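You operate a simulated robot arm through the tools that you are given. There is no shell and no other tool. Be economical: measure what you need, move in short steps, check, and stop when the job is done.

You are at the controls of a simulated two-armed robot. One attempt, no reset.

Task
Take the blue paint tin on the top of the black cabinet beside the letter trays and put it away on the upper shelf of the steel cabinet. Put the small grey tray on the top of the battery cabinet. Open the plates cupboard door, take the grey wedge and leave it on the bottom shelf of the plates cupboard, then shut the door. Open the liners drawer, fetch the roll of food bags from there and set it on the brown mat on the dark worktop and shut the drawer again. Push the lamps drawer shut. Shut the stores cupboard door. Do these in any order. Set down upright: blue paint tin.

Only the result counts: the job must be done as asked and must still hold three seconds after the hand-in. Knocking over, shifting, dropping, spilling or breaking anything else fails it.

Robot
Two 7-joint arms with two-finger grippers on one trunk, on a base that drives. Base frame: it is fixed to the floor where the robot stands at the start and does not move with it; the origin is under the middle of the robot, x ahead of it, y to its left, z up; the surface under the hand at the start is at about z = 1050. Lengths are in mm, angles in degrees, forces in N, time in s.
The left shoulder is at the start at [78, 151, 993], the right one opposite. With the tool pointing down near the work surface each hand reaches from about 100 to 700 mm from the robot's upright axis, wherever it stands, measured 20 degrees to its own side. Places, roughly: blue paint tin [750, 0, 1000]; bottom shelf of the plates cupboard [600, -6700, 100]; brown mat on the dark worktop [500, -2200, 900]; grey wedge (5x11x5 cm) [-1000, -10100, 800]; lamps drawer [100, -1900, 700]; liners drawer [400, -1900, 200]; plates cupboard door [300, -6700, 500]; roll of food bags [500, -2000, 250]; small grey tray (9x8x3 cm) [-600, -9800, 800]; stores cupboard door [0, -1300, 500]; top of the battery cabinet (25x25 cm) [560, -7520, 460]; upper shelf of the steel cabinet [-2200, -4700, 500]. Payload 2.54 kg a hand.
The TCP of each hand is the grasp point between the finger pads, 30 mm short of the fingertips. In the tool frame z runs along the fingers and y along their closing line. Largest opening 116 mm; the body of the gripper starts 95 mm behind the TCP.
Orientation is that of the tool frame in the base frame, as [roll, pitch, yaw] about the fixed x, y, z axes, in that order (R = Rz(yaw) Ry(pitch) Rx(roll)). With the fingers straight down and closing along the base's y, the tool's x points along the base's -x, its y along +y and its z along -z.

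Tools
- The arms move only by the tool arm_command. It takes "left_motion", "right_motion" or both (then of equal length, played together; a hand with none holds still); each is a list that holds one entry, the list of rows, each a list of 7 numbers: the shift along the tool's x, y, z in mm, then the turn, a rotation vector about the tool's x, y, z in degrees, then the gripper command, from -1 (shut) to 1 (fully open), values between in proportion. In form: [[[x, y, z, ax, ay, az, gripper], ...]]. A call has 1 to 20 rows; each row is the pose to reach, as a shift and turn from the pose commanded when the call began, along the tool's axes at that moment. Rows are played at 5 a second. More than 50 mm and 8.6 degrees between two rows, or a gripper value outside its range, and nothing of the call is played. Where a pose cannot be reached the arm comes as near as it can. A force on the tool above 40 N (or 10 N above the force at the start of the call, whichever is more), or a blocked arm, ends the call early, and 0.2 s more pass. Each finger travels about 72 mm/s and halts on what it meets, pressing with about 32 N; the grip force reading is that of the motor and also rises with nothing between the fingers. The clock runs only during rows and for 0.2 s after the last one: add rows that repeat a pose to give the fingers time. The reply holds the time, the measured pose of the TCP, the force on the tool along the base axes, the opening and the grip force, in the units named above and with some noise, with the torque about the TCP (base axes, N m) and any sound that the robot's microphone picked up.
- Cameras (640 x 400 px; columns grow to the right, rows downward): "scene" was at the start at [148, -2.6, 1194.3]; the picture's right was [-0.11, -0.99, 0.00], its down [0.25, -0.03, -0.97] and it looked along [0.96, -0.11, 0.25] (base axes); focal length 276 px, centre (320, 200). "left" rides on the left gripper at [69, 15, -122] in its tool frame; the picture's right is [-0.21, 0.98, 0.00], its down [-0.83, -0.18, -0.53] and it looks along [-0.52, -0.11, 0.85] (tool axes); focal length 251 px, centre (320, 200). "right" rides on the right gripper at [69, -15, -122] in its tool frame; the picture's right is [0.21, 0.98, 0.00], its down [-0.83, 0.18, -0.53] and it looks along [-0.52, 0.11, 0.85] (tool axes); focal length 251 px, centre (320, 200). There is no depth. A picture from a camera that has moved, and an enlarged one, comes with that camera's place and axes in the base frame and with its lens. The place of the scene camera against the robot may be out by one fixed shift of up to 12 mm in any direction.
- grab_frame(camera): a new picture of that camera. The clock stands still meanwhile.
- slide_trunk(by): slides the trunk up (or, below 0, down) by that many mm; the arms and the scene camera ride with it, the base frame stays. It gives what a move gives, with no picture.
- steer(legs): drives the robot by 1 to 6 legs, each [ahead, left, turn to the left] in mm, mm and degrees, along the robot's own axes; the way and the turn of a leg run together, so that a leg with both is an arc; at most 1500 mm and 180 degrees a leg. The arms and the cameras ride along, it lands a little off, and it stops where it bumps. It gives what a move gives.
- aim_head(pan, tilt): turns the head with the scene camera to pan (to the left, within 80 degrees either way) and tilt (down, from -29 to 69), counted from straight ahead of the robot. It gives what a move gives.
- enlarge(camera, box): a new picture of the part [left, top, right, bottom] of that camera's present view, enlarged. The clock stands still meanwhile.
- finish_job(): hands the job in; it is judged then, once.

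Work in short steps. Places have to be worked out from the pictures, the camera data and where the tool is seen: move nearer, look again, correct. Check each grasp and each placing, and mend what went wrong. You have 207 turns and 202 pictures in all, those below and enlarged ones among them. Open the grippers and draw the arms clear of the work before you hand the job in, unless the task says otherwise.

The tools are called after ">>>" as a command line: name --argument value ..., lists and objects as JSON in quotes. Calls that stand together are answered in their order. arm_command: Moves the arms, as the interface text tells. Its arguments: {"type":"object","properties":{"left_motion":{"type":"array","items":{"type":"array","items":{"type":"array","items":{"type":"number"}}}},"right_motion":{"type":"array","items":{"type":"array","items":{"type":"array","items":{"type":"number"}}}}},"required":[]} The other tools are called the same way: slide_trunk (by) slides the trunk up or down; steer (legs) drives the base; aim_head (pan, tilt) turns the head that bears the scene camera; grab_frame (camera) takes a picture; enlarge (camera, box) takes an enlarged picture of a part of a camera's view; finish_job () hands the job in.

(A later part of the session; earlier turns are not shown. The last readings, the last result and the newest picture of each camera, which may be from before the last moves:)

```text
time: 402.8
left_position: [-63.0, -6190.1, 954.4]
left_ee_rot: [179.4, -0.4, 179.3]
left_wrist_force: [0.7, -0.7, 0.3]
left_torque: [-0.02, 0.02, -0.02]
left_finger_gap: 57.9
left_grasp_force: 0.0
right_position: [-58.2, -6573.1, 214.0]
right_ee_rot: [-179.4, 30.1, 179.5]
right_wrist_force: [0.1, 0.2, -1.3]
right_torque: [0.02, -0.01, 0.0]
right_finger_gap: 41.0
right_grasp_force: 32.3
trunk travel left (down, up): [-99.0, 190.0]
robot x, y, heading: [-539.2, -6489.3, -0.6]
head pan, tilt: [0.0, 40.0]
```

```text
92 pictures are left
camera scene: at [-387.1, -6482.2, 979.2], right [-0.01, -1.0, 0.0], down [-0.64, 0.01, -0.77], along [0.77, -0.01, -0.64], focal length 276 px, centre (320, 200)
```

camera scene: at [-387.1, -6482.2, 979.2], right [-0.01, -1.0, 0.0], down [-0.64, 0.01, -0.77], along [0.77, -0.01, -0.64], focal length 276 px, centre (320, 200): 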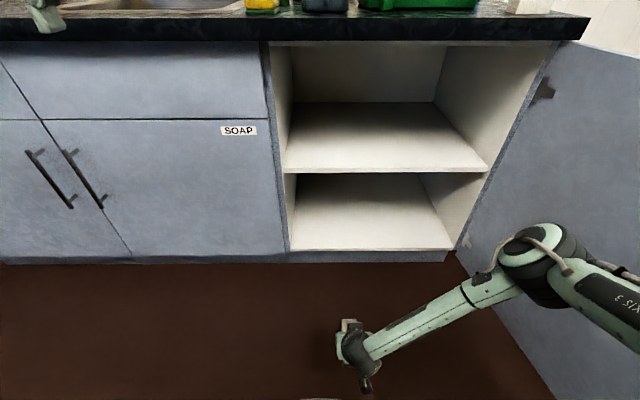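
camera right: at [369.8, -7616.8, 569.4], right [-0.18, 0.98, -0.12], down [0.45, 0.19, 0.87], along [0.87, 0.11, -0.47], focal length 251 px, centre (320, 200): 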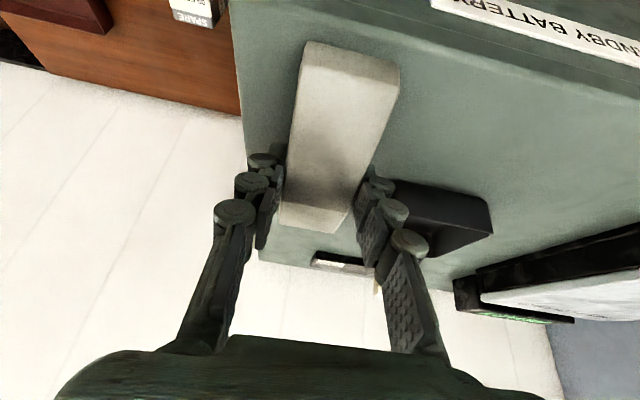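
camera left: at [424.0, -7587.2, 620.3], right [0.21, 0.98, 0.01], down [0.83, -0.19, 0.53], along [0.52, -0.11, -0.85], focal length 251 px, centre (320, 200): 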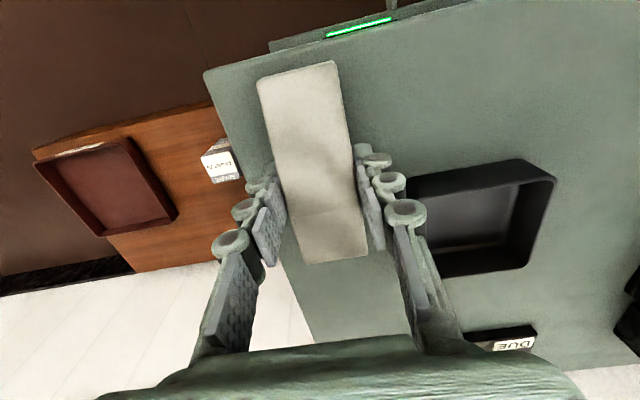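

Better (elbow up at shelf-2 height). Straighten a bit more: trunk +35, hand lower 40.

>>> slide_trunk --by 35

>>> arm_command --right_motion '[[[10, 0, 17, 0, 0, 0, -1], [18, 0, 31, 0, 0, 0, -1], [20, 0, 35, 0, 0, 0, -1], [20, 0, 35, 0, 0, 0, -1]]]'

>>> grab_frame --camera "scene"

```text
time: 403.6
left_position: [-63.4, -6190.6, 988.4]
left_ee_rot: [179.5, -0.5, 179.1]
left_wrist_force: [0.2, 0.4, -0.3]
left_torque: [-0.01, 0.0, -0.02]
left_finger_gap: 58.1
left_grasp_force: 0.1
right_position: [-57.3, -6573.5, 249.1]
right_ee_rot: [-179.3, 30.0, 179.5]
right_wrist_force: [0.0, -0.3, -1.1]
right_torque: [-0.03, -0.02, -0.01]
right_finger_gap: 41.1
right_grasp_force: 31.7
trunk travel left (down, up): [-134.0, 155.0]
robot x, y, heading: [-541.1, -6489.3, -0.6]
head pan, tilt: [0.0, 40.0]
```

```text
time: 404.6
left_position: [-63.0, -6189.6, 988.9]
left_ee_rot: [179.4, -0.5, 179.3]
left_wrist_force: [0.0, 0.6, 0.6]
left_torque: [-0.01, 0.0, 0.0]
left_finger_gap: 57.8
left_grasp_force: 0.1
right_position: [-59.0, -6572.8, 209.7]
right_ee_rot: [-179.3, 29.9, 179.5]
right_wrist_force: [0.3, -0.1, -2.3]
right_torque: [0.0, -0.01, 0.01]
right_finger_gap: 40.6
right_grasp_force: 31.6
trunk travel left (down, up): [-134.0, 155.0]
robot x, y, heading: [-540.3, -6487.5, -0.6]
head pan, tilt: [0.0, 40.0]
```

```text
91 pictures are left
camera scene: at [-387.1, -6482.2, 1014.2], right [-0.01, -1.0, 0.0], down [-0.64, 0.01, -0.77], along [0.77, -0.01, -0.64], focal length 276 px, centre (320, 200)
```

scene: 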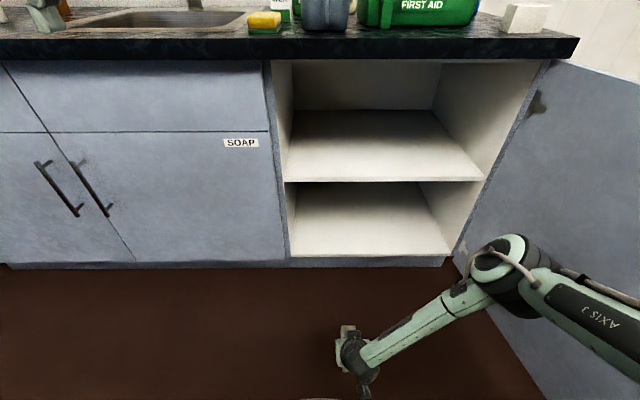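

Pull the left hand back a bit to stay off the worktop, then drive in 395 mm with the wedge ~30 mm above the bottom shelf.

>>> arm_command --left_motion '[[[40, 0, 0, 0, 0, 0, 0], [80, 0, 0, 0, 0, 0, 0], [120, 0, 0, 0, 0, 0, 0], [150, 0, 0, 0, 0, 0, 0], [150, 0, 0, 0, 0, 0, 0]]]'

>>> steer --legs '[[300, 0, 0.6]]'

>>> grab_frame --camera "scene"

>>> grab_frame --camera "right"

```text
time: 405.8
left_position: [-209.9, -6191.7, 987.7]
left_ee_rot: [179.3, -0.4, 179.3]
left_wrist_force: [0.4, -0.4, 0.6]
left_torque: [0.02, 0.01, -0.02]
left_finger_gap: 58.1
left_grasp_force: 0.1
left hand out of reach, approached as far as the arm can: row 4, 5
right_position: [-57.6, -6573.0, 210.0]
right_ee_rot: [-179.3, 30.0, 179.4]
right_wrist_force: [0.8, -0.4, -0.6]
right_torque: [0.01, 0.01, -0.02]
right_finger_gap: 40.9
right_grasp_force: 31.8
trunk travel left (down, up): [-134.0, 155.0]
robot x, y, heading: [-538.8, -6486.7, -0.5]
head pan, tilt: [0.0, 40.0]
```

```text
time: 407.9
left_position: [80.6, -6186.4, 988.7]
left_ee_rot: [179.4, -0.4, -179.9]
left_wrist_force: [0.5, -0.4, 0.2]
left_torque: [0.0, 0.04, 0.02]
left_finger_gap: 58.0
left_grasp_force: 0.1
right_position: [238.0, -6565.6, 208.6]
right_ee_rot: [-179.3, 30.0, -179.6]
right_wrist_force: [0.9, 0.5, -1.6]
right_torque: [0.0, 0.01, 0.01]
right_finger_gap: 41.0
right_grasp_force: 32.2
trunk travel left (down, up): [-134.0, 155.0]
robot x, y, heading: [-243.4, -6486.1, 0.7]
head pan, tilt: [0.0, 40.0]
```

```text
90 pictures are left
camera scene: at [-91.4, -6479.9, 1014.2], right [0.01, -1.0, 0.0], down [-0.64, 0.0, -0.77], along [0.77, 0.01, -0.64], focal length 276 px, centre (320, 200)
```

scene: 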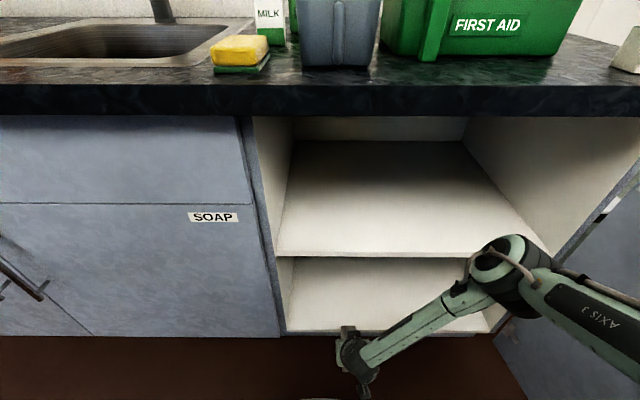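

```text
89 pictures are left
camera right: at [119.2, -6581.2, 278.9], right [-0.19, 0.98, -0.12], down [0.45, 0.19, 0.87], along [0.87, 0.11, -0.47], focal length 251 px, centre (320, 200)
```

right: 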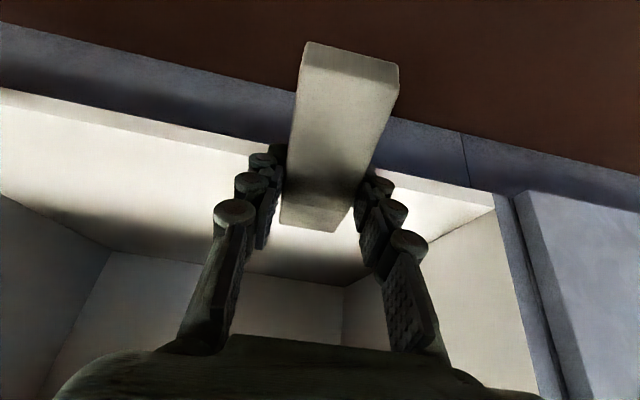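

Shelf front edge triangulates to x≈315, z≈137. Drive in another 115 mm.

>>> steer --legs '[[117, 0, -0.5]]'

>>> grab_frame --camera "right"

>>> grab_frame --camera "scene"

```text
time: 409.1
left_position: [201.7, -6188.2, 987.8]
left_ee_rot: [179.4, -0.4, 179.6]
left_wrist_force: [0.3, 0.4, -0.2]
left_torque: [0.0, 0.01, -0.02]
left_finger_gap: 58.0
left_grasp_force: 0.0
right_position: [356.3, -6569.9, 208.0]
right_ee_rot: [-179.3, 30.0, 179.9]
right_wrist_force: [0.3, 0.0, -0.1]
right_torque: [0.01, 0.01, -0.01]
right_finger_gap: 40.8
right_grasp_force: 32.2
trunk travel left (down, up): [-134.0, 155.0]
robot x, y, heading: [-126.1, -6485.3, -0.1]
head pan, tilt: [0.0, 40.0]
```

```text
88 pictures are left
camera right: at [236.2, -6583.9, 278.9], right [-0.18, 0.98, -0.12], down [0.45, 0.19, 0.87], along [0.87, 0.1, -0.47], focal length 251 px, centre (320, 200)
```

right: 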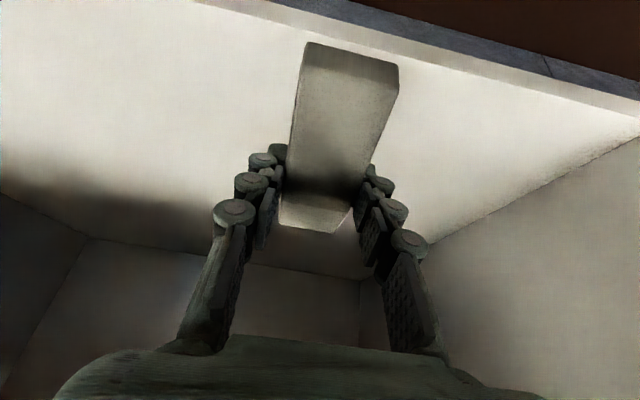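

```text
87 pictures are left
camera scene: at [26.5, -6480.8, 1014.1], right [0.0, -1.0, 0.0], down [-0.64, 0.0, -0.77], along [0.77, 0.0, -0.64], focal length 276 px, centre (320, 200)
```

scene: 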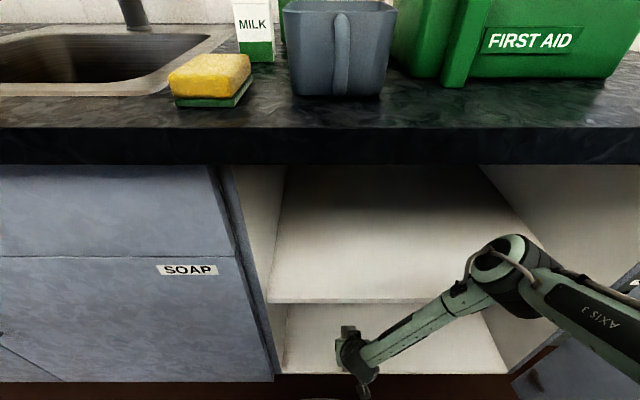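

Clear so far. Another 25 mm, then lower.

>>> steer --legs '[[26, 0, 0]]'

>>> arm_command --right_motion '[[[5, 0, 8.7, 0, 0, 0, -1], [10, 0, 17.3, 0, 0, 0, -1], [13, 0, 22.5, 0, 0, 0, -1], [15, 0, 26, 0, 0, 0, -1], [16, 0, 27.7, 0, 0, 0, -1], [16, 0, 27.7, 0, 0, 0, -1]]]'

>>> grab_frame --camera "right"

```text
time: 409.9
left_position: [225.9, -6187.4, 988.0]
left_ee_rot: [179.5, -0.4, 179.7]
left_wrist_force: [-0.7, 0.1, 0.5]
left_torque: [-0.01, 0.04, 0.02]
left_finger_gap: 57.7
left_grasp_force: 0.0
right_position: [381.7, -6569.7, 209.1]
right_ee_rot: [-179.3, 30.0, 179.9]
right_wrist_force: [0.0, 0.2, -1.6]
right_torque: [0.01, 0.0, -0.02]
right_finger_gap: 40.9
right_grasp_force: 31.9
trunk travel left (down, up): [-134.0, 155.0]
robot x, y, heading: [-98.9, -6485.1, -0.1]
head pan, tilt: [0.0, 40.0]
```

```text
time: 411.3
left_position: [224.0, -6188.2, 989.4]
left_ee_rot: [179.3, -0.3, 179.6]
left_wrist_force: [-0.5, 0.0, 0.8]
left_torque: [-0.01, -0.01, -0.04]
left_finger_gap: 58.1
left_grasp_force: 0.0
right_position: [383.6, -6569.1, 179.1]
right_ee_rot: [-179.5, 30.4, 179.9]
right_wrist_force: [-2.7, 0.7, 40.0]
right_torque: [0.5, -0.19, -0.03]
right_finger_gap: 41.2
right_grasp_force: 32.3
trunk travel left (down, up): [-134.0, 155.0]
robot x, y, heading: [-104.2, -6486.9, 0.1]
head pan, tilt: [0.0, 40.0]
```

```text
86 pictures are left
camera right: at [263.4, -6583.5, 248.6], right [-0.18, 0.98, -0.12], down [0.44, 0.19, 0.88], along [0.88, 0.1, -0.47], focal length 251 px, centre (320, 200)
```

right: 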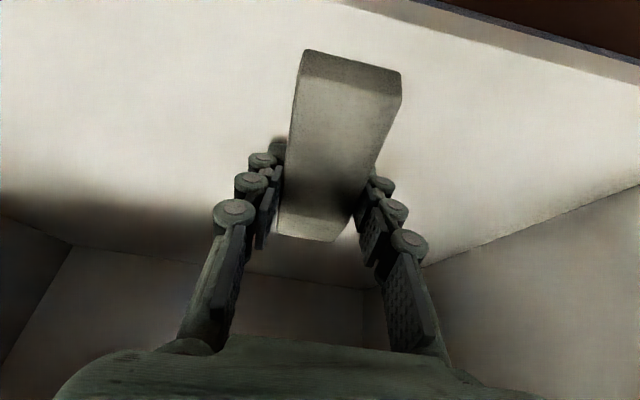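

Wedge is on the shelf (40 N). Relax 4 mm, open, and withdraw by driving straight back.

>>> arm_command --right_motion '[[[-2, 0, -3.5, 0, 0, 0, -1], [-2.5, 0, -4.5, 0, 0, 0, -1], [-2.5, 0, -4.5, 0, 0, 0, 0], [-2.5, 0, -4.5, 0, 0, 0, 0.15], [-2.5, 0, -4.5, 0, 0, 0, 0.15]]]'

>>> steer --legs '[[-350, 0, 0]]'

>>> grab_frame --camera "scene"

>>> grab_frame --camera "right"

```text
time: 412.5
left_position: [225.8, -6189.5, 989.1]
left_ee_rot: [179.3, -0.4, 179.6]
left_wrist_force: [0.0, 0.6, 0.6]
left_torque: [-0.02, 0.0, -0.01]
left_finger_gap: 57.9
left_grasp_force: 0.1
right_position: [382.4, -6571.0, 180.7]
right_ee_rot: [-179.3, 30.0, 179.9]
right_wrist_force: [0.4, -0.1, -1.2]
right_torque: [0.04, 0.03, -0.01]
right_finger_gap: 66.3
right_grasp_force: 0.1
trunk travel left (down, up): [-134.0, 155.0]
robot x, y, heading: [-101.6, -6485.7, -0.3]
head pan, tilt: [0.0, 40.0]
```

```text
time: 414.8
left_position: [-122.0, -6189.0, 989.4]
left_ee_rot: [179.3, -0.4, 179.6]
left_wrist_force: [0.0, -0.1, 0.1]
left_torque: [0.0, 0.02, 0.03]
left_finger_gap: 57.8
left_grasp_force: 0.1
right_position: [32.7, -6570.2, 182.2]
right_ee_rot: [-179.3, 30.0, 180.0]
right_wrist_force: [-0.6, -0.1, 0.2]
right_torque: [-0.04, 0.01, 0.02]
right_finger_gap: 66.9
right_grasp_force: 0.0
trunk travel left (down, up): [-134.0, 155.0]
robot x, y, heading: [-450.2, -6486.2, 0.2]
head pan, tilt: [0.0, 40.0]
```

```text
85 pictures are left
camera scene: at [-296.6, -6480.5, 1014.2], right [0.0, -1.0, 0.0], down [-0.64, 0.0, -0.77], along [0.77, 0.0, -0.64], focal length 276 px, centre (320, 200)
```

scene: 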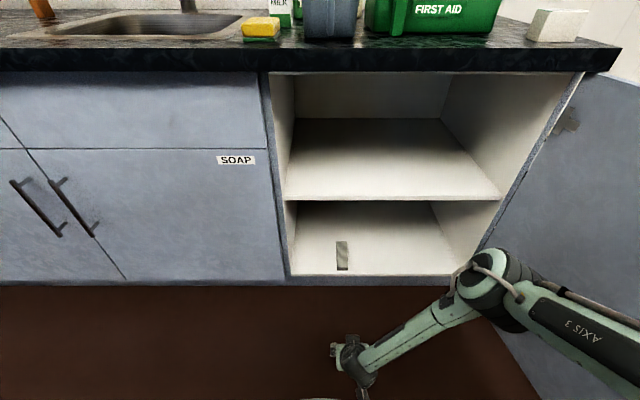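

```text
84 pictures are left
camera right: at [-86.2, -6583.8, 252.0], right [-0.18, 0.98, -0.12], down [0.45, 0.19, 0.87], along [0.87, 0.1, -0.47], focal length 251 px, centre (320, 200)
```

right: 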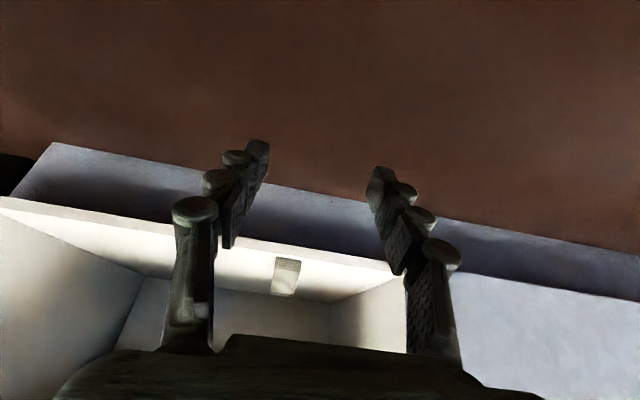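

Wedge sits flat on the bottom shelf. Now reconfigure the right hand as a fist (tilted, z≈560) to swing the door shut from outside, and drive around to the door's outer side.

>>> steer --legs '[[-500, 0, 0]]'

>>> arm_command --right_motion '[[[-19, 8, -33, 0, -3, 0, -1], [-38, 17, -66, 0, -6, 0, -1], [-57, 25, -99, 0, -9, 0, -1], [-76, 34, -132, 0, -12, 0, -1], [-95, 42, -165, 0, -15, 0, -1], [-114, 50, -198, 0, -18, 0, -1], [-133, 59, -231, 0, -21, 0, -1], [-152, 67, -264, 0, -24, 0, -1], [-171, 76, -297, 0, -27, 0, -1], [-190, 84, -329, 0, -30, 0, -1], [-190, 84, -329, 0, -30, 0, -1]]]'

>>> steer --legs '[[0, -634, 0]]'

>>> grab_frame --camera "scene"

```text
time: 417.7
left_position: [-622.4, -6188.8, 988.8]
left_ee_rot: [179.4, -0.4, 179.1]
left_wrist_force: [0.6, 0.4, -0.2]
left_torque: [-0.03, 0.0, 0.02]
left_finger_gap: 57.9
left_grasp_force: 0.0
right_position: [-470.2, -6571.6, 180.7]
right_ee_rot: [-179.3, 30.0, 179.6]
right_wrist_force: [0.3, -1.2, 0.3]
right_torque: [-0.02, 0.02, -0.03]
right_finger_gap: 66.6
right_grasp_force: 0.1
trunk travel left (down, up): [-134.0, 155.0]
robot x, y, heading: [-951.0, -6486.2, -0.5]
head pan, tilt: [0.0, 40.0]
```

```text
time: 420.1
left_position: [-622.1, -6189.0, 987.4]
left_ee_rot: [179.5, -0.4, 179.2]
left_wrist_force: [0.8, 0.3, 0.1]
left_torque: [0.01, -0.01, 0.0]
left_finger_gap: 57.9
left_grasp_force: 0.1
right_position: [-469.3, -6483.0, 561.3]
right_ee_rot: [-178.7, 60.0, -179.8]
right_wrist_force: [0.1, -0.1, -0.8]
right_torque: [0.01, -0.02, -0.03]
right_finger_gap: 0.0
right_grasp_force: 28.4
right hand out of reach, approached as far as the arm can: row 2, 3
trunk travel left (down, up): [-134.0, 155.0]
robot x, y, heading: [-953.7, -6485.0, -0.6]
head pan, tilt: [0.0, 40.0]
```

```text
time: 426.8
left_position: [-628.2, -6832.9, 987.7]
left_ee_rot: [179.4, -0.3, 179.1]
left_wrist_force: [0.2, 0.2, -0.3]
left_torque: [0.04, 0.03, -0.01]
left_finger_gap: 58.1
left_grasp_force: 0.0
right_position: [-476.3, -7127.7, 560.4]
right_ee_rot: [-178.7, 60.0, 179.8]
right_wrist_force: [0.1, 0.6, -0.3]
right_torque: [0.01, 0.02, 0.02]
right_finger_gap: 0.0
right_grasp_force: 28.9
trunk travel left (down, up): [-134.0, 155.0]
robot x, y, heading: [-959.7, -7132.8, -0.5]
head pan, tilt: [0.0, 40.0]
```

```text
83 pictures are left
camera scene: at [-806.5, -7122.9, 1014.2], right [-0.01, -1.0, 0.0], down [-0.64, 0.01, -0.77], along [0.77, -0.01, -0.64], focal length 276 px, centre (320, 200)
```

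scene: 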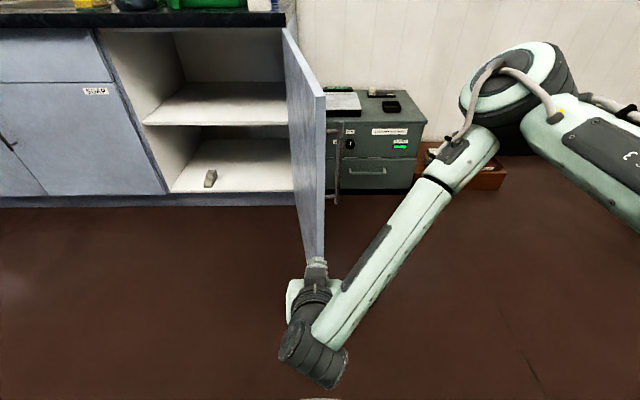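

Door is at ~101°, its edge in line with my hand. Go further right, forward, then push the door leftwards.

>>> steer --legs '[[0, -100, 0.5], [200, 0, 0], [0, 300, 0], [85, 170, 0]]'

>>> grab_frame --camera "scene"

```text
time: 434.6
left_position: [-333.6, -6462.1, 987.9]
left_ee_rot: [179.4, -0.4, 178.7]
left_wrist_force: [-0.2, -0.2, 0.3]
left_torque: [0.0, 0.01, 0.03]
left_finger_gap: 58.2
left_grasp_force: 0.1
right_position: [-181.9, -6757.2, 560.8]
right_ee_rot: [-178.8, 60.0, 179.6]
right_wrist_force: [0.6, 0.3, -0.2]
right_torque: [0.03, -0.02, -0.01]
right_finger_gap: 0.0
right_grasp_force: 28.7
trunk travel left (down, up): [-134.0, 155.0]
robot x, y, heading: [-665.4, -6753.5, -1.0]
head pan, tilt: [0.0, 40.0]
```

```text
82 pictures are left
camera scene: at [-513.3, -6750.0, 1014.2], right [-0.02, -1.0, 0.0], down [-0.64, 0.01, -0.77], along [0.77, -0.01, -0.64], focal length 276 px, centre (320, 200)
```

scene: 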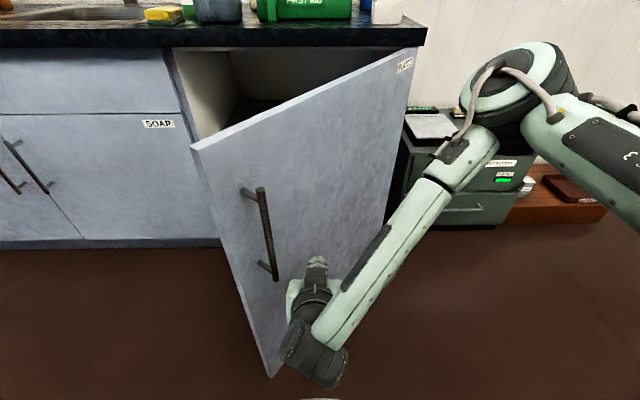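

Closing smoothly. Continue along the arc.

>>> steer --legs '[[128, 127, 1], [110, 66, 0], [120, 40, 0]]'

>>> grab_frame --camera "scene"

```text
time: 438.2
left_position: [17.0, -6226.1, 987.7]
left_ee_rot: [179.4, -0.4, 179.3]
left_wrist_force: [0.0, -0.4, 0.3]
left_torque: [0.0, 0.01, 0.02]
left_finger_gap: 57.9
left_grasp_force: 0.1
right_position: [172.9, -6519.1, 560.9]
right_ee_rot: [-178.8, 60.0, -179.7]
right_wrist_force: [-0.5, 0.4, 0.3]
right_torque: [0.08, 0.0, 0.0]
right_finger_gap: 0.0
right_grasp_force: 28.4
trunk travel left (down, up): [-134.0, 155.0]
robot x, y, heading: [-311.9, -6524.6, -0.2]
head pan, tilt: [0.0, 40.0]
```

```text
81 pictures are left
camera scene: at [-157.7, -6517.8, 1014.1], right [0.0, -1.0, 0.0], down [-0.64, 0.0, -0.77], along [0.77, 0.0, -0.64], focal length 276 px, centre (320, 200)
```

scene: 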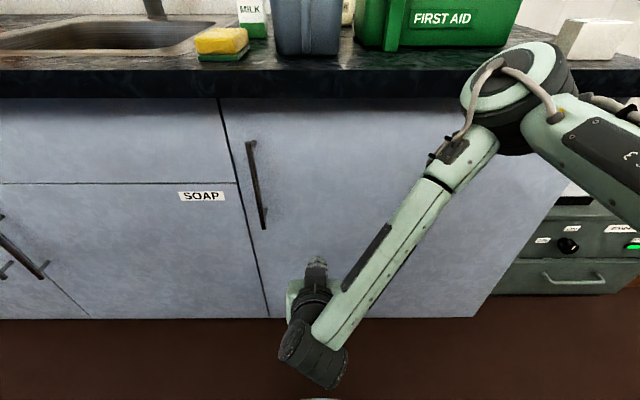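

Door appears shut; press forward gently to make sure.

>>> steer --legs '[[60, 0, 0], [25, 0, 0]]'

>>> grab_frame --camera "scene"

```text
time: 439.6
left_position: [102.5, -6225.9, 988.9]
left_ee_rot: [179.5, -0.4, 179.5]
left_wrist_force: [-0.5, -0.1, -0.2]
left_torque: [0.02, 0.01, -0.01]
left_finger_gap: 58.0
left_grasp_force: 0.1
right_position: [257.5, -6520.0, 560.7]
right_ee_rot: [-178.7, 59.9, -179.4]
right_wrist_force: [0.7, -0.2, -0.3]
right_torque: [0.0, -0.03, 0.04]
right_finger_gap: 0.1
right_grasp_force: 28.1
trunk travel left (down, up): [-134.0, 155.0]
robot x, y, heading: [-222.7, -6524.8, -0.2]
head pan, tilt: [0.0, 40.0]
```

```text
80 pictures are left
camera scene: at [-72.6, -6517.8, 1014.2], right [0.0, -1.0, 0.0], down [-0.64, 0.0, -0.77], along [0.77, 0.0, -0.64], focal length 276 px, centre (320, 200)
```

scene: 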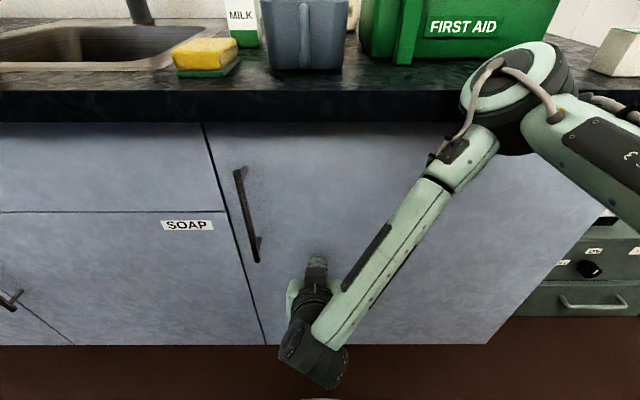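

No force yet; press further in small legs.

>>> steer --legs '[[12, 0, 0], [12, 0, 0], [12, 0, 0]]'

>>> enlarge --camera "scene" --box '[160, 110, 360, 380]'

```text
time: 440.4
left_position: [110.8, -6225.4, 987.7]
left_ee_rot: [179.5, -0.4, 179.6]
left_wrist_force: [-0.9, 1.6, -0.1]
left_torque: [-0.03, -0.03, -0.02]
left_finger_gap: 58.0
left_grasp_force: 0.2
right_position: [260.5, -6519.2, 559.1]
right_ee_rot: [-178.7, 59.2, -178.9]
right_wrist_force: [-0.9, -0.1, 0.8]
right_torque: [-0.01, -0.01, 0.0]
right_finger_gap: 6.0
right_grasp_force: 28.8
trunk travel left (down, up): [-134.0, 155.0]
robot x, y, heading: [-219.7, -6525.4, -0.1]
head pan, tilt: [0.0, 40.0]
stopped in leg 1: the force on the tool passed its limit at 54 N (the readings are from after the stop); the commanded pose is now the measured one
```

```text
1.48 times, centred on (260, 245) of scene
camera zoom: at [-65.1, -6517.9, 1014.1], right [0.0, -1.0, 0.0], down [-0.64, 0.0, -0.77], along [0.77, 0.0, -0.64], focal length 409 px, centre (409, 133)
```

zoom: 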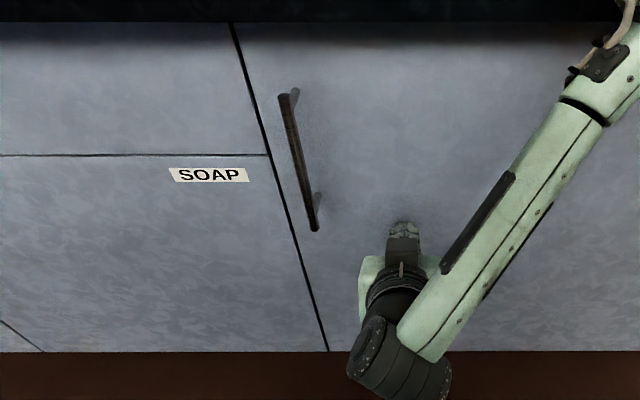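

Door is shut. Now back off and travel to the drawers at y≈-2000.

>>> steer --legs '[[-430, 0, 0], [0, 1500, 0], [0, 1500, 0], [0, 1300, 0]]'

>>> aim_head --pan 15 --tilt 35

>>> grab_frame --camera "scene"

```text
time: 483.7
left_position: [-153.6, -1942.2, 988.8]
left_ee_rot: [179.4, -0.4, 176.4]
left_wrist_force: [0.4, 0.8, 0.4]
left_torque: [-0.01, -0.03, -0.01]
left_finger_gap: 57.9
left_grasp_force: 0.0
right_position: [-20.9, -2241.2, 558.8]
right_ee_rot: [-178.7, 59.2, 177.9]
right_wrist_force: [0.2, 1.3, 0.0]
right_torque: [-0.04, 0.01, 0.01]
right_finger_gap: 0.0
right_grasp_force: 28.4
trunk travel left (down, up): [-134.0, 155.0]
robot x, y, heading: [-497.3, -2225.3, -3.3]
head pan, tilt: [0.0, 40.0]
```

```text
time: 484.5
left_position: [-153.7, -1940.0, 989.1]
left_ee_rot: [179.5, -0.3, 176.3]
left_wrist_force: [0.1, 0.2, 0.2]
left_torque: [0.01, 0.0, 0.04]
left_finger_gap: 58.1
left_grasp_force: 0.1
right_position: [-20.2, -2241.2, 558.0]
right_ee_rot: [-178.6, 59.3, 178.0]
right_wrist_force: [-0.7, -0.4, -0.3]
right_torque: [0.02, 0.03, 0.01]
right_finger_gap: 0.1
right_grasp_force: 28.5
trunk travel left (down, up): [-134.0, 155.0]
robot x, y, heading: [-497.2, -2219.9, -3.4]
head pan, tilt: [15.0, 35.0]
```

```text
78 pictures are left
camera scene: at [-343.3, -2199.6, 1021.7], right [0.2, -0.98, 0.0], down [-0.56, -0.12, -0.82], along [0.8, 0.17, -0.57], focal length 276 px, centre (320, 200)
```

scene: 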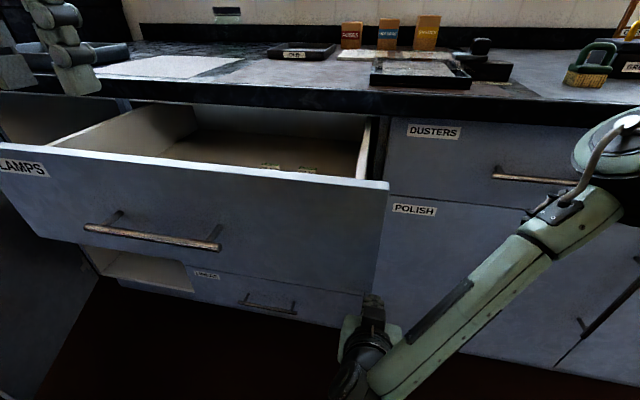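

I see the open LAMPS drawer, the LINERS drawer below it. Back off a bit and view straight on.

>>> steer --legs '[[-250, 0, 3.4], [0, 150, 0]]'

>>> aim_head --pan 0 --tilt 30

>>> grab_frame --camera "scene"

```text
time: 488.0
left_position: [-424.9, -1764.5, 987.6]
left_ee_rot: [179.3, -0.4, 179.7]
left_wrist_force: [0.2, -0.6, -0.6]
left_torque: [0.04, 0.0, 0.01]
left_finger_gap: 57.9
left_grasp_force: 0.0
right_position: [-275.4, -2056.1, 559.6]
right_ee_rot: [-178.6, 59.3, -178.8]
right_wrist_force: [0.6, 1.5, 0.0]
right_torque: [0.02, -0.01, 0.04]
right_finger_gap: 0.0
right_grasp_force: 28.5
trunk travel left (down, up): [-134.0, 155.0]
robot x, y, heading: [-752.1, -2063.7, 0.2]
head pan, tilt: [15.0, 35.0]
```

```text
time: 488.8
left_position: [-425.0, -1764.9, 988.7]
left_ee_rot: [179.4, -0.4, 179.7]
left_wrist_force: [1.4, -0.8, 0.5]
left_torque: [0.0, -0.04, 0.0]
left_finger_gap: 58.2
left_grasp_force: 0.1
right_position: [-274.7, -2057.1, 558.9]
right_ee_rot: [-178.6, 59.4, -178.7]
right_wrist_force: [0.2, 0.0, -0.3]
right_torque: [0.01, -0.03, 0.0]
right_finger_gap: 0.0
right_grasp_force: 28.1
trunk travel left (down, up): [-134.0, 155.0]
robot x, y, heading: [-751.5, -2065.9, -0.2]
head pan, tilt: [0.0, 30.0]
```

```text
77 pictures are left
camera scene: at [-593.7, -2056.6, 1029.5], right [0.0, -1.0, 0.0], down [-0.5, 0.0, -0.87], along [0.87, 0.0, -0.5], focal length 276 px, centre (320, 200)
```

scene: 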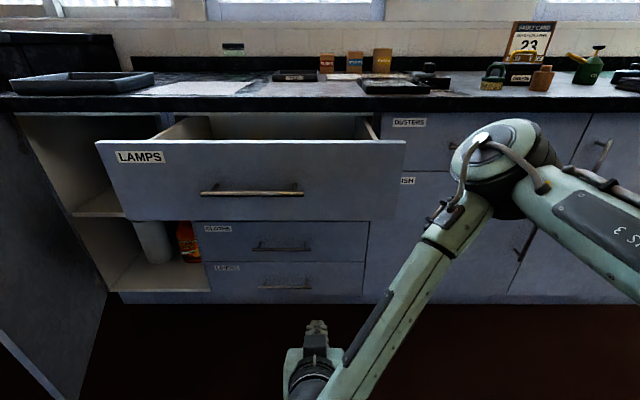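

Enlarge to read the drawer labels and the worktop.

>>> enlarge --camera "scene" --box '[90, 200, 400, 310]'

>>> enlarge --camera "scene" --box '[120, 40, 460, 110]'

```text
2.06 times, centred on (245, 255) of scene
camera zoom: at [-593.7, -2056.6, 1029.5], right [0.0, -1.0, 0.0], down [-0.5, 0.0, -0.87], along [0.87, 0.0, -0.5], focal length 569 px, centre (475, 86)
```

zoom: 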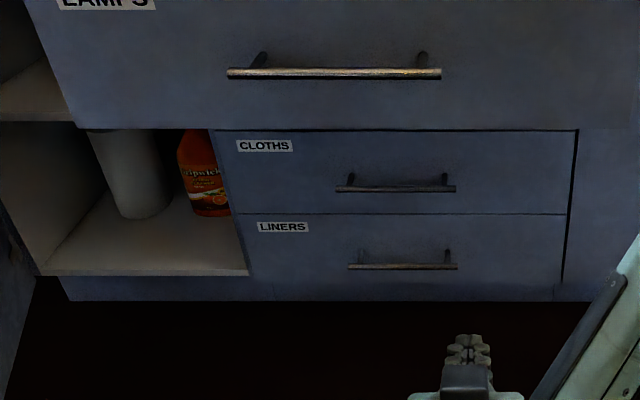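

```text
1.88 times, centred on (290, 75) of scene
camera zoom: at [-593.7, -2056.6, 1029.5], right [0.0, -1.0, 0.0], down [-0.5, 0.0, -0.87], along [0.87, 0.0, -0.5], focal length 519 px, centre (376, 435)
```

zoom: 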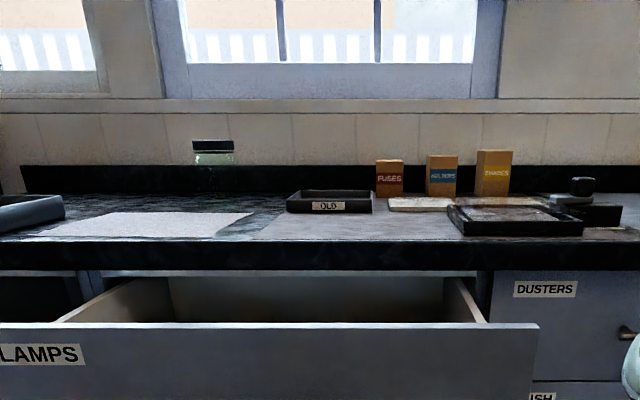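

Drawers: CLOTHS and LINERS below LAMPS. First push LAMPS shut: raise the right fist to z≈665 (below its handle), raise left hand, and shift left to centre on the drawer (y≈-1905).

>>> arm_command --right_motion '[[[-30, 0, -17, 0, 0, 0, -1], [-60, 0, -35, 0, 0, 0, -1], [-91, 0, -52, 0, 0, 0, -1], [-91, 0, -52, 0, 0, 0, -1]]]' --left_motion '[[[0, 0, -35, 0, 0, 0, 0], [0, 0, -70, 0, 0, 0, 0], [0, 0, -110, 0, 0, 0, 0], [0, 0, -110, 0, 0, 0, 0]]]'

>>> steer --legs '[[0, 140, 0], [200, 0, 0]]'

>>> grab_frame --camera "scene"

```text
time: 489.8
left_position: [-392.0, -1801.1, 1063.0]
left_ee_rot: [179.5, -0.2, 179.7]
left_wrist_force: [-0.5, -0.4, -0.3]
left_torque: [-0.03, -0.02, 0.0]
left_finger_gap: 57.8
left_grasp_force: 0.0
left hand out of reach, approached as far as the arm can: row 1, 2, 3, 4
right_position: [-273.9, -2055.6, 664.1]
right_ee_rot: [-178.7, 59.3, -178.9]
right_wrist_force: [-0.2, 0.2, -0.1]
right_torque: [-0.01, 0.03, -0.01]
right_finger_gap: 0.1
right_grasp_force: 29.1
trunk travel left (down, up): [-134.0, 155.0]
robot x, y, heading: [-751.5, -2060.1, 0.1]
head pan, tilt: [0.0, 30.0]
```

```text
time: 492.9
left_position: [-187.6, -1664.2, 1062.3]
left_ee_rot: [179.5, -0.2, 179.7]
left_wrist_force: [0.6, -0.6, -0.5]
left_torque: [-0.01, 0.03, 0.01]
left_finger_gap: 58.0
left_grasp_force: 0.0
right_position: [-70.1, -1918.6, 664.5]
right_ee_rot: [-178.6, 59.4, -178.8]
right_wrist_force: [0.6, 0.5, 0.4]
right_torque: [-0.02, 0.0, -0.03]
right_finger_gap: 0.0
right_grasp_force: 28.5
trunk travel left (down, up): [-134.0, 155.0]
robot x, y, heading: [-551.6, -1924.8, -0.1]
head pan, tilt: [0.0, 30.0]
```

```text
74 pictures are left
camera scene: at [-390.7, -1918.6, 1029.5], right [0.0, -1.0, 0.0], down [-0.5, 0.0, -0.87], along [0.87, 0.0, -0.5], focal length 276 px, centre (320, 200)
```

scene: 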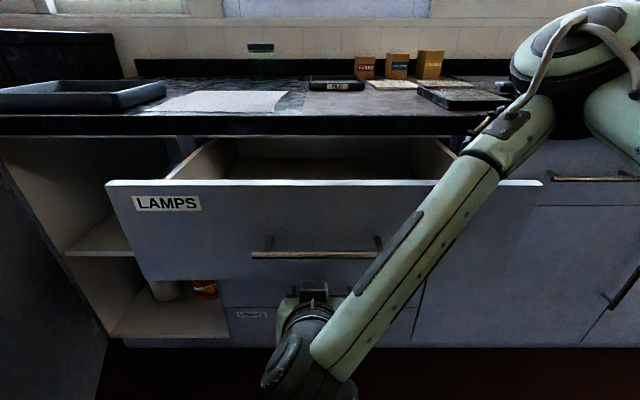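

Drawer front at x≈-9, z 634–843, handle z≈729. Raise fist 20 mm and push in.

>>> arm_command --right_motion '[[[-17, 0, -10, 0, 0, 0, -1], [-17, 0, -10, 0, 0, 0, -1]]]'

>>> steer --legs '[[150, 0, 0], [100, 0, 0], [40, 0, 0]]'

>>> grab_frame --camera "scene"

```text
time: 493.5
left_position: [-187.1, -1664.2, 1060.1]
left_ee_rot: [179.5, -0.4, 179.7]
left_wrist_force: [-0.5, -0.4, -0.1]
left_torque: [0.01, -0.04, -0.01]
left_finger_gap: 57.8
left_grasp_force: 0.1
right_position: [-67.9, -1917.6, 681.3]
right_ee_rot: [-178.5, 59.0, -178.7]
right_wrist_force: [-1.4, -0.6, -23.0]
right_torque: [0.07, 0.89, -0.04]
right_finger_gap: 0.0
right_grasp_force: 28.7
trunk travel left (down, up): [-134.0, 155.0]
robot x, y, heading: [-548.3, -1928.8, -0.2]
head pan, tilt: [0.0, 30.0]
```

```text
time: 495.6
left_position: [38.0, -1664.7, 1061.8]
left_ee_rot: [179.4, -0.5, 179.7]
left_wrist_force: [-0.2, 0.5, -0.6]
left_torque: [0.04, 0.04, 0.01]
left_finger_gap: 57.9
left_grasp_force: 0.0
right_position: [150.6, -1918.1, 683.1]
right_ee_rot: [-178.3, 58.8, -178.3]
right_wrist_force: [0.4, 0.5, 0.2]
right_torque: [-0.01, 0.03, -0.02]
right_finger_gap: 0.1
right_grasp_force: 28.6
trunk travel left (down, up): [-134.0, 155.0]
robot x, y, heading: [-320.7, -1925.4, -0.2]
head pan, tilt: [0.0, 30.0]
stopped in leg 2: the force on the tool passed its limit at 96 N (the readings are from after the stop); the commanded pose is now the measured one
```

```text
73 pictures are left
camera scene: at [-165.8, -1919.0, 1029.5], right [0.0, -1.0, 0.0], down [-0.5, 0.0, -0.87], along [0.87, 0.0, -0.5], focal length 276 px, centre (320, 200)
```

scene: 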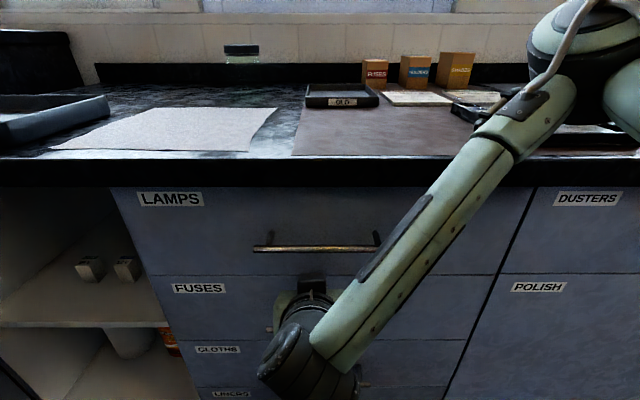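

LAMPS is shut. The brown mat is visible at ≈(300,-2000), worktop z≈900. LINERS handle estimated at (145,-1924, z≈225). Back off and lower the right hand to the proven low pose.

>>> steer --legs '[[-330, 0, 0]]'

>>> arm_command --right_motion '[[[33, -8, 20, 0, 3, 0, -1], [66, -17, 39, 0, 6, 0, -1], [98, -25, 59, 0, 9, 0, -1], [131, -34, 79, 0, 12, 0, -1], [164, -42, 98, 0, 15, 0, -1], [197, -51, 118, 0, 18, 0, -1], [230, -59, 138, 0, 21, 0, -1], [262, -68, 158, 0, 24, 0, 0], [295, -76, 177, 0, 27, 0, 0], [328, -85, 197, 0, 29, 0, 0], [328, -85, 197, 0, 29, 0, 0]]]'

>>> arm_command --right_motion '[[[0, 0, 0, 0, 0, 8, 0], [0, 0, 0, 0, 0, 16, 0], [0, 0, 0, 0, 0, 24, 0], [0, 0, 0, 0, 0, 32, 0], [0, 0, 0, 0, 0, 40, 0], [0, 0, 0, 0, 0, 48, 0], [0, 0, 0, 0, 0, 56, 0], [0, 0, 0, 0, 0, 64, 0], [0, 0, 0, 0, 0, 72, 0], [0, 0, 0, 0, 0, 80, 0], [0, 0, 0, 0, 0, 88, 0], [0, 0, 0, 0, 0, 90, 0]]]'

>>> grab_frame --camera "scene"

```text
time: 497.8
left_position: [-293.5, -1662.7, 1062.9]
left_ee_rot: [179.6, -0.4, 179.6]
left_wrist_force: [-0.9, -0.1, 0.2]
left_torque: [0.01, 0.01, 0.03]
left_finger_gap: 58.0
left_grasp_force: 0.0
right_position: [-181.0, -1916.0, 683.2]
right_ee_rot: [-178.3, 58.9, -178.4]
right_wrist_force: [-0.5, 0.4, 0.5]
right_torque: [-0.01, -0.02, 0.0]
right_finger_gap: 0.0
right_grasp_force: 28.9
trunk travel left (down, up): [-134.0, 155.0]
robot x, y, heading: [-655.6, -1926.8, -0.3]
head pan, tilt: [0.0, 30.0]
```

```text
time: 500.2
left_position: [-294.4, -1663.4, 1062.0]
left_ee_rot: [179.6, -0.4, 179.5]
left_wrist_force: [-0.5, 0.7, 0.6]
left_torque: [0.02, 0.0, 0.03]
left_finger_gap: 57.8
left_grasp_force: 0.0
right_position: [-182.0, -2010.4, 299.2]
right_ee_rot: [-179.0, 29.8, -179.3]
right_wrist_force: [0.1, 0.1, -0.1]
right_torque: [0.01, 0.0, 0.01]
right_finger_gap: 58.0
right_grasp_force: 0.0
trunk travel left (down, up): [-134.0, 155.0]
robot x, y, heading: [-655.4, -1924.9, -0.2]
head pan, tilt: [0.0, 30.0]
```

```text
time: 502.8
left_position: [-292.4, -1662.0, 1061.8]
left_ee_rot: [179.5, -0.4, 179.6]
left_wrist_force: [0.4, -1.3, -0.4]
left_torque: [0.01, -0.03, -0.02]
left_finger_gap: 57.9
left_grasp_force: 0.1
right_position: [-181.2, -2007.7, 300.6]
right_ee_rot: [150.1, 0.9, 90.1]
right_wrist_force: [-0.5, 0.6, 0.7]
right_torque: [-0.01, 0.0, -0.01]
right_finger_gap: 57.9
right_grasp_force: 0.1
trunk travel left (down, up): [-134.0, 155.0]
robot x, y, heading: [-656.2, -1924.1, -0.4]
head pan, tilt: [0.0, 30.0]
```

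```text
72 pictures are left
camera scene: at [-496.7, -1918.3, 1029.5], right [0.0, -1.0, 0.0], down [-0.5, 0.0, -0.87], along [0.87, 0.0, -0.5], focal length 276 px, centre (320, 200)
```

scene: 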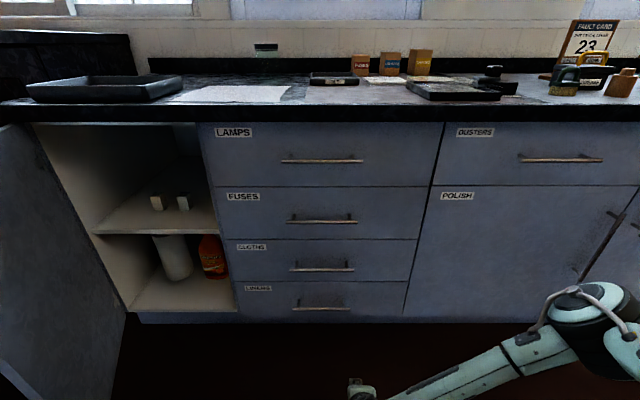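

Spin worked: closing line now lies in the vertical plane. Look with the right hand camera for the LINERS handle.

>>> grab_frame --camera "right"

>>> enlarge --camera "scene" --box '[220, 220, 440, 340]'

```text
71 pictures are left
camera right: at [-253.6, -1938.7, 397.0], right [0.85, 0.22, 0.48], down [-0.11, -0.82, 0.56], along [0.52, -0.53, -0.67], focal length 251 px, centre (320, 200)
```

right: 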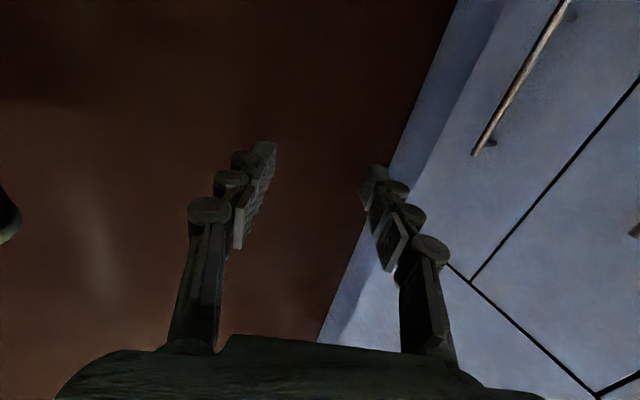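

```text
2.91 times, centred on (330, 280) of scene
camera zoom: at [-496.7, -1918.3, 1029.5], right [0.0, -1.0, 0.0], down [-0.5, 0.0, -0.87], along [0.87, 0.0, -0.5], focal length 802 px, centre (291, -33)
```

zoom: 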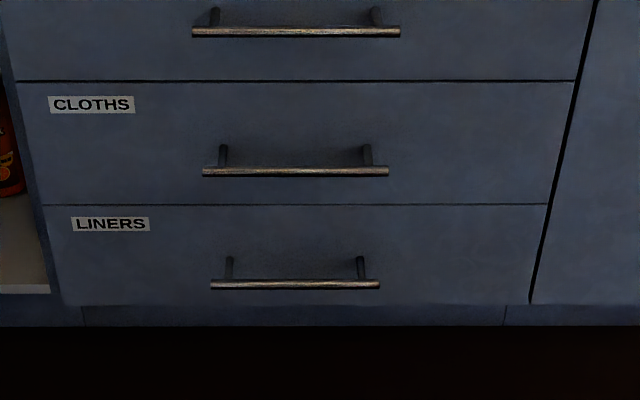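

LINERS handle triangulates to ≈(150,-1923,215). Drive so the hand is just above/behind it and look again.

>>> steer --legs '[[0, 85, 0], [262, 0, 0]]'

>>> arm_command --right_motion '[[[0, 0, 0, 0, 0, 0, -0.4], [0, 0, 0, 0, 0, 0, -0.4]]]'

>>> grab_frame --camera "right"

>>> grab_frame --camera "scene"

```text
time: 505.8
left_position: [-32.6, -1581.8, 1062.4]
left_ee_rot: [179.4, -0.4, 179.5]
left_wrist_force: [-0.8, -0.4, 0.3]
left_torque: [-0.02, -0.04, -0.01]
left_finger_gap: 58.1
left_grasp_force: 0.1
right_position: [79.3, -1925.8, 300.8]
right_ee_rot: [150.2, 1.0, 90.0]
right_wrist_force: [0.8, -0.3, -0.1]
right_torque: [-0.02, 0.01, -0.01]
right_finger_gap: 58.0
right_grasp_force: 0.1
trunk travel left (down, up): [-134.0, 155.0]
robot x, y, heading: [-397.5, -1836.5, -0.5]
head pan, tilt: [0.0, 30.0]
```

```text
time: 506.4
left_position: [-31.8, -1582.5, 1062.3]
left_ee_rot: [179.6, -0.4, 179.4]
left_wrist_force: [-0.6, 0.3, 0.4]
left_torque: [0.02, 0.0, -0.01]
left_finger_gap: 58.1
left_grasp_force: 0.1
right_position: [77.3, -1926.2, 301.1]
right_ee_rot: [150.2, 0.8, 90.1]
right_wrist_force: [-0.2, -0.5, 0.5]
right_torque: [0.02, 0.01, -0.04]
right_finger_gap: 34.7
right_grasp_force: 0.0
trunk travel left (down, up): [-134.0, 155.0]
robot x, y, heading: [-391.2, -1839.9, -0.3]
head pan, tilt: [0.0, 30.0]
```

```text
69 pictures are left
camera right: at [5.4, -1856.9, 396.9], right [0.85, 0.22, 0.48], down [-0.11, -0.82, 0.57], along [0.52, -0.53, -0.67], focal length 251 px, centre (320, 200)
```

right: 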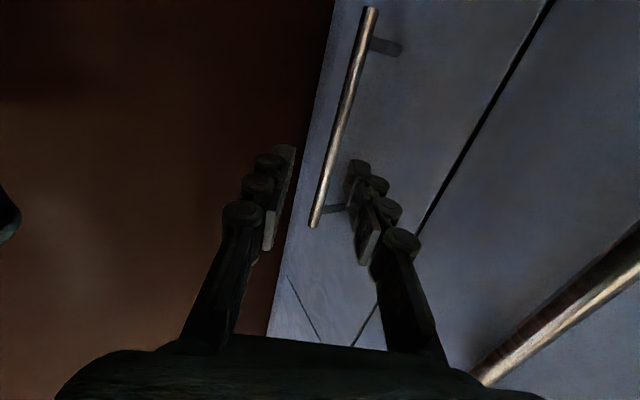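

```text
68 pictures are left
camera scene: at [-237.2, -1835.6, 1029.5], right [-0.01, -1.0, 0.0], down [-0.5, 0.0, -0.87], along [0.87, -0.01, -0.5], focal length 276 px, centre (320, 200)
```

scene: 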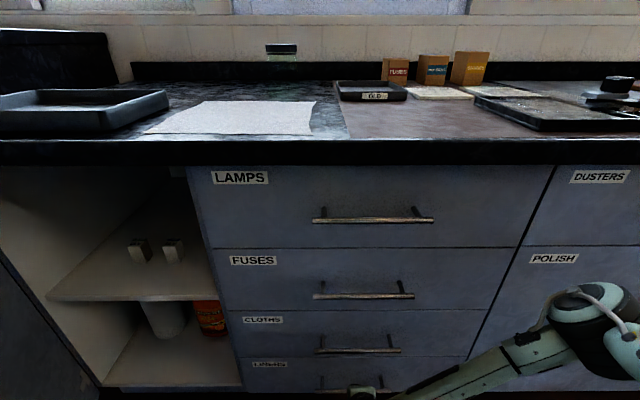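

Handle confirmed at (148,-1934,213), between my fingers. Shift 17 mm along the closing line, advance 92 mm, then close.

>>> arm_command --right_motion '[[[0, 9, 10, 0, 0, 0, -0.48], [0, 17, 30, 0, 0, 0, -0.48], [0, 17, 55, 0, 0, 0, -0.48], [0, 17, 78, 0, 0, 0, -0.48], [0, 17, 92, 0, 0, 0, -0.48], [0, 17, 92, 0, 0, 0, -0.48]]]'

>>> grab_frame --camera "right"

```text
time: 507.8
left_position: [-32.5, -1582.1, 1063.1]
left_ee_rot: [179.5, -0.3, 179.4]
left_wrist_force: [0.2, 0.4, 0.2]
left_torque: [0.0, 0.01, 0.02]
left_finger_gap: 58.0
left_grasp_force: 0.0
right_position: [139.8, -1926.9, 229.8]
right_ee_rot: [150.1, 0.9, 90.0]
right_wrist_force: [-1.3, -0.4, -0.5]
right_torque: [0.03, -0.05, -0.01]
right_finger_gap: 30.4
right_grasp_force: 0.0
trunk travel left (down, up): [-134.0, 155.0]
robot x, y, heading: [-397.0, -1842.8, -0.3]
head pan, tilt: [0.0, 30.0]
```

```text
67 pictures are left
camera right: at [66.6, -1857.2, 325.1], right [0.85, 0.22, 0.48], down [-0.11, -0.82, 0.57], along [0.52, -0.53, -0.67], focal length 251 px, centre (320, 200)
```

right: 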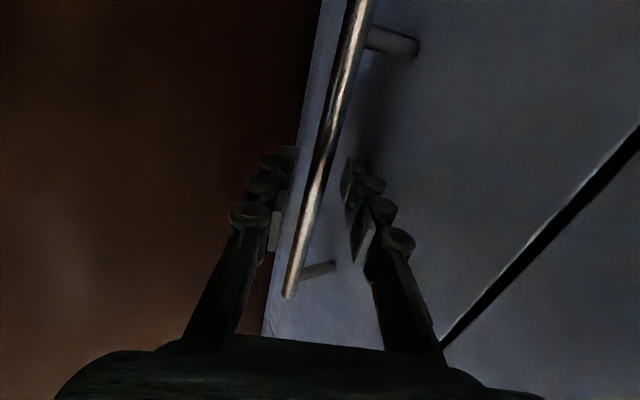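

Bar is between the fingers. Close.

>>> arm_command --right_motion '[[[0, 0, 0, 0, 0, 0, -1], [0, 0, 0, 0, 0, 0, -1], [0, 0, 0, 0, 0, 0, -1], [0, 0, 0, 0, 0, 0, -1]]]'

```text
time: 508.8
left_position: [-32.1, -1582.1, 1061.9]
left_ee_rot: [179.5, -0.6, 179.5]
left_wrist_force: [-0.1, -0.3, -0.3]
left_torque: [-0.01, 0.03, 0.03]
left_finger_gap: 58.0
left_grasp_force: 0.1
right_position: [137.0, -1926.0, 227.4]
right_ee_rot: [150.2, 0.8, 90.1]
right_wrist_force: [-7.4, 0.6, -7.1]
right_torque: [0.2, 0.09, -0.7]
right_finger_gap: 10.5
right_grasp_force: 38.2
trunk travel left (down, up): [-134.0, 155.0]
robot x, y, heading: [-393.4, -1841.3, -0.2]
head pan, tilt: [0.0, 30.0]
```

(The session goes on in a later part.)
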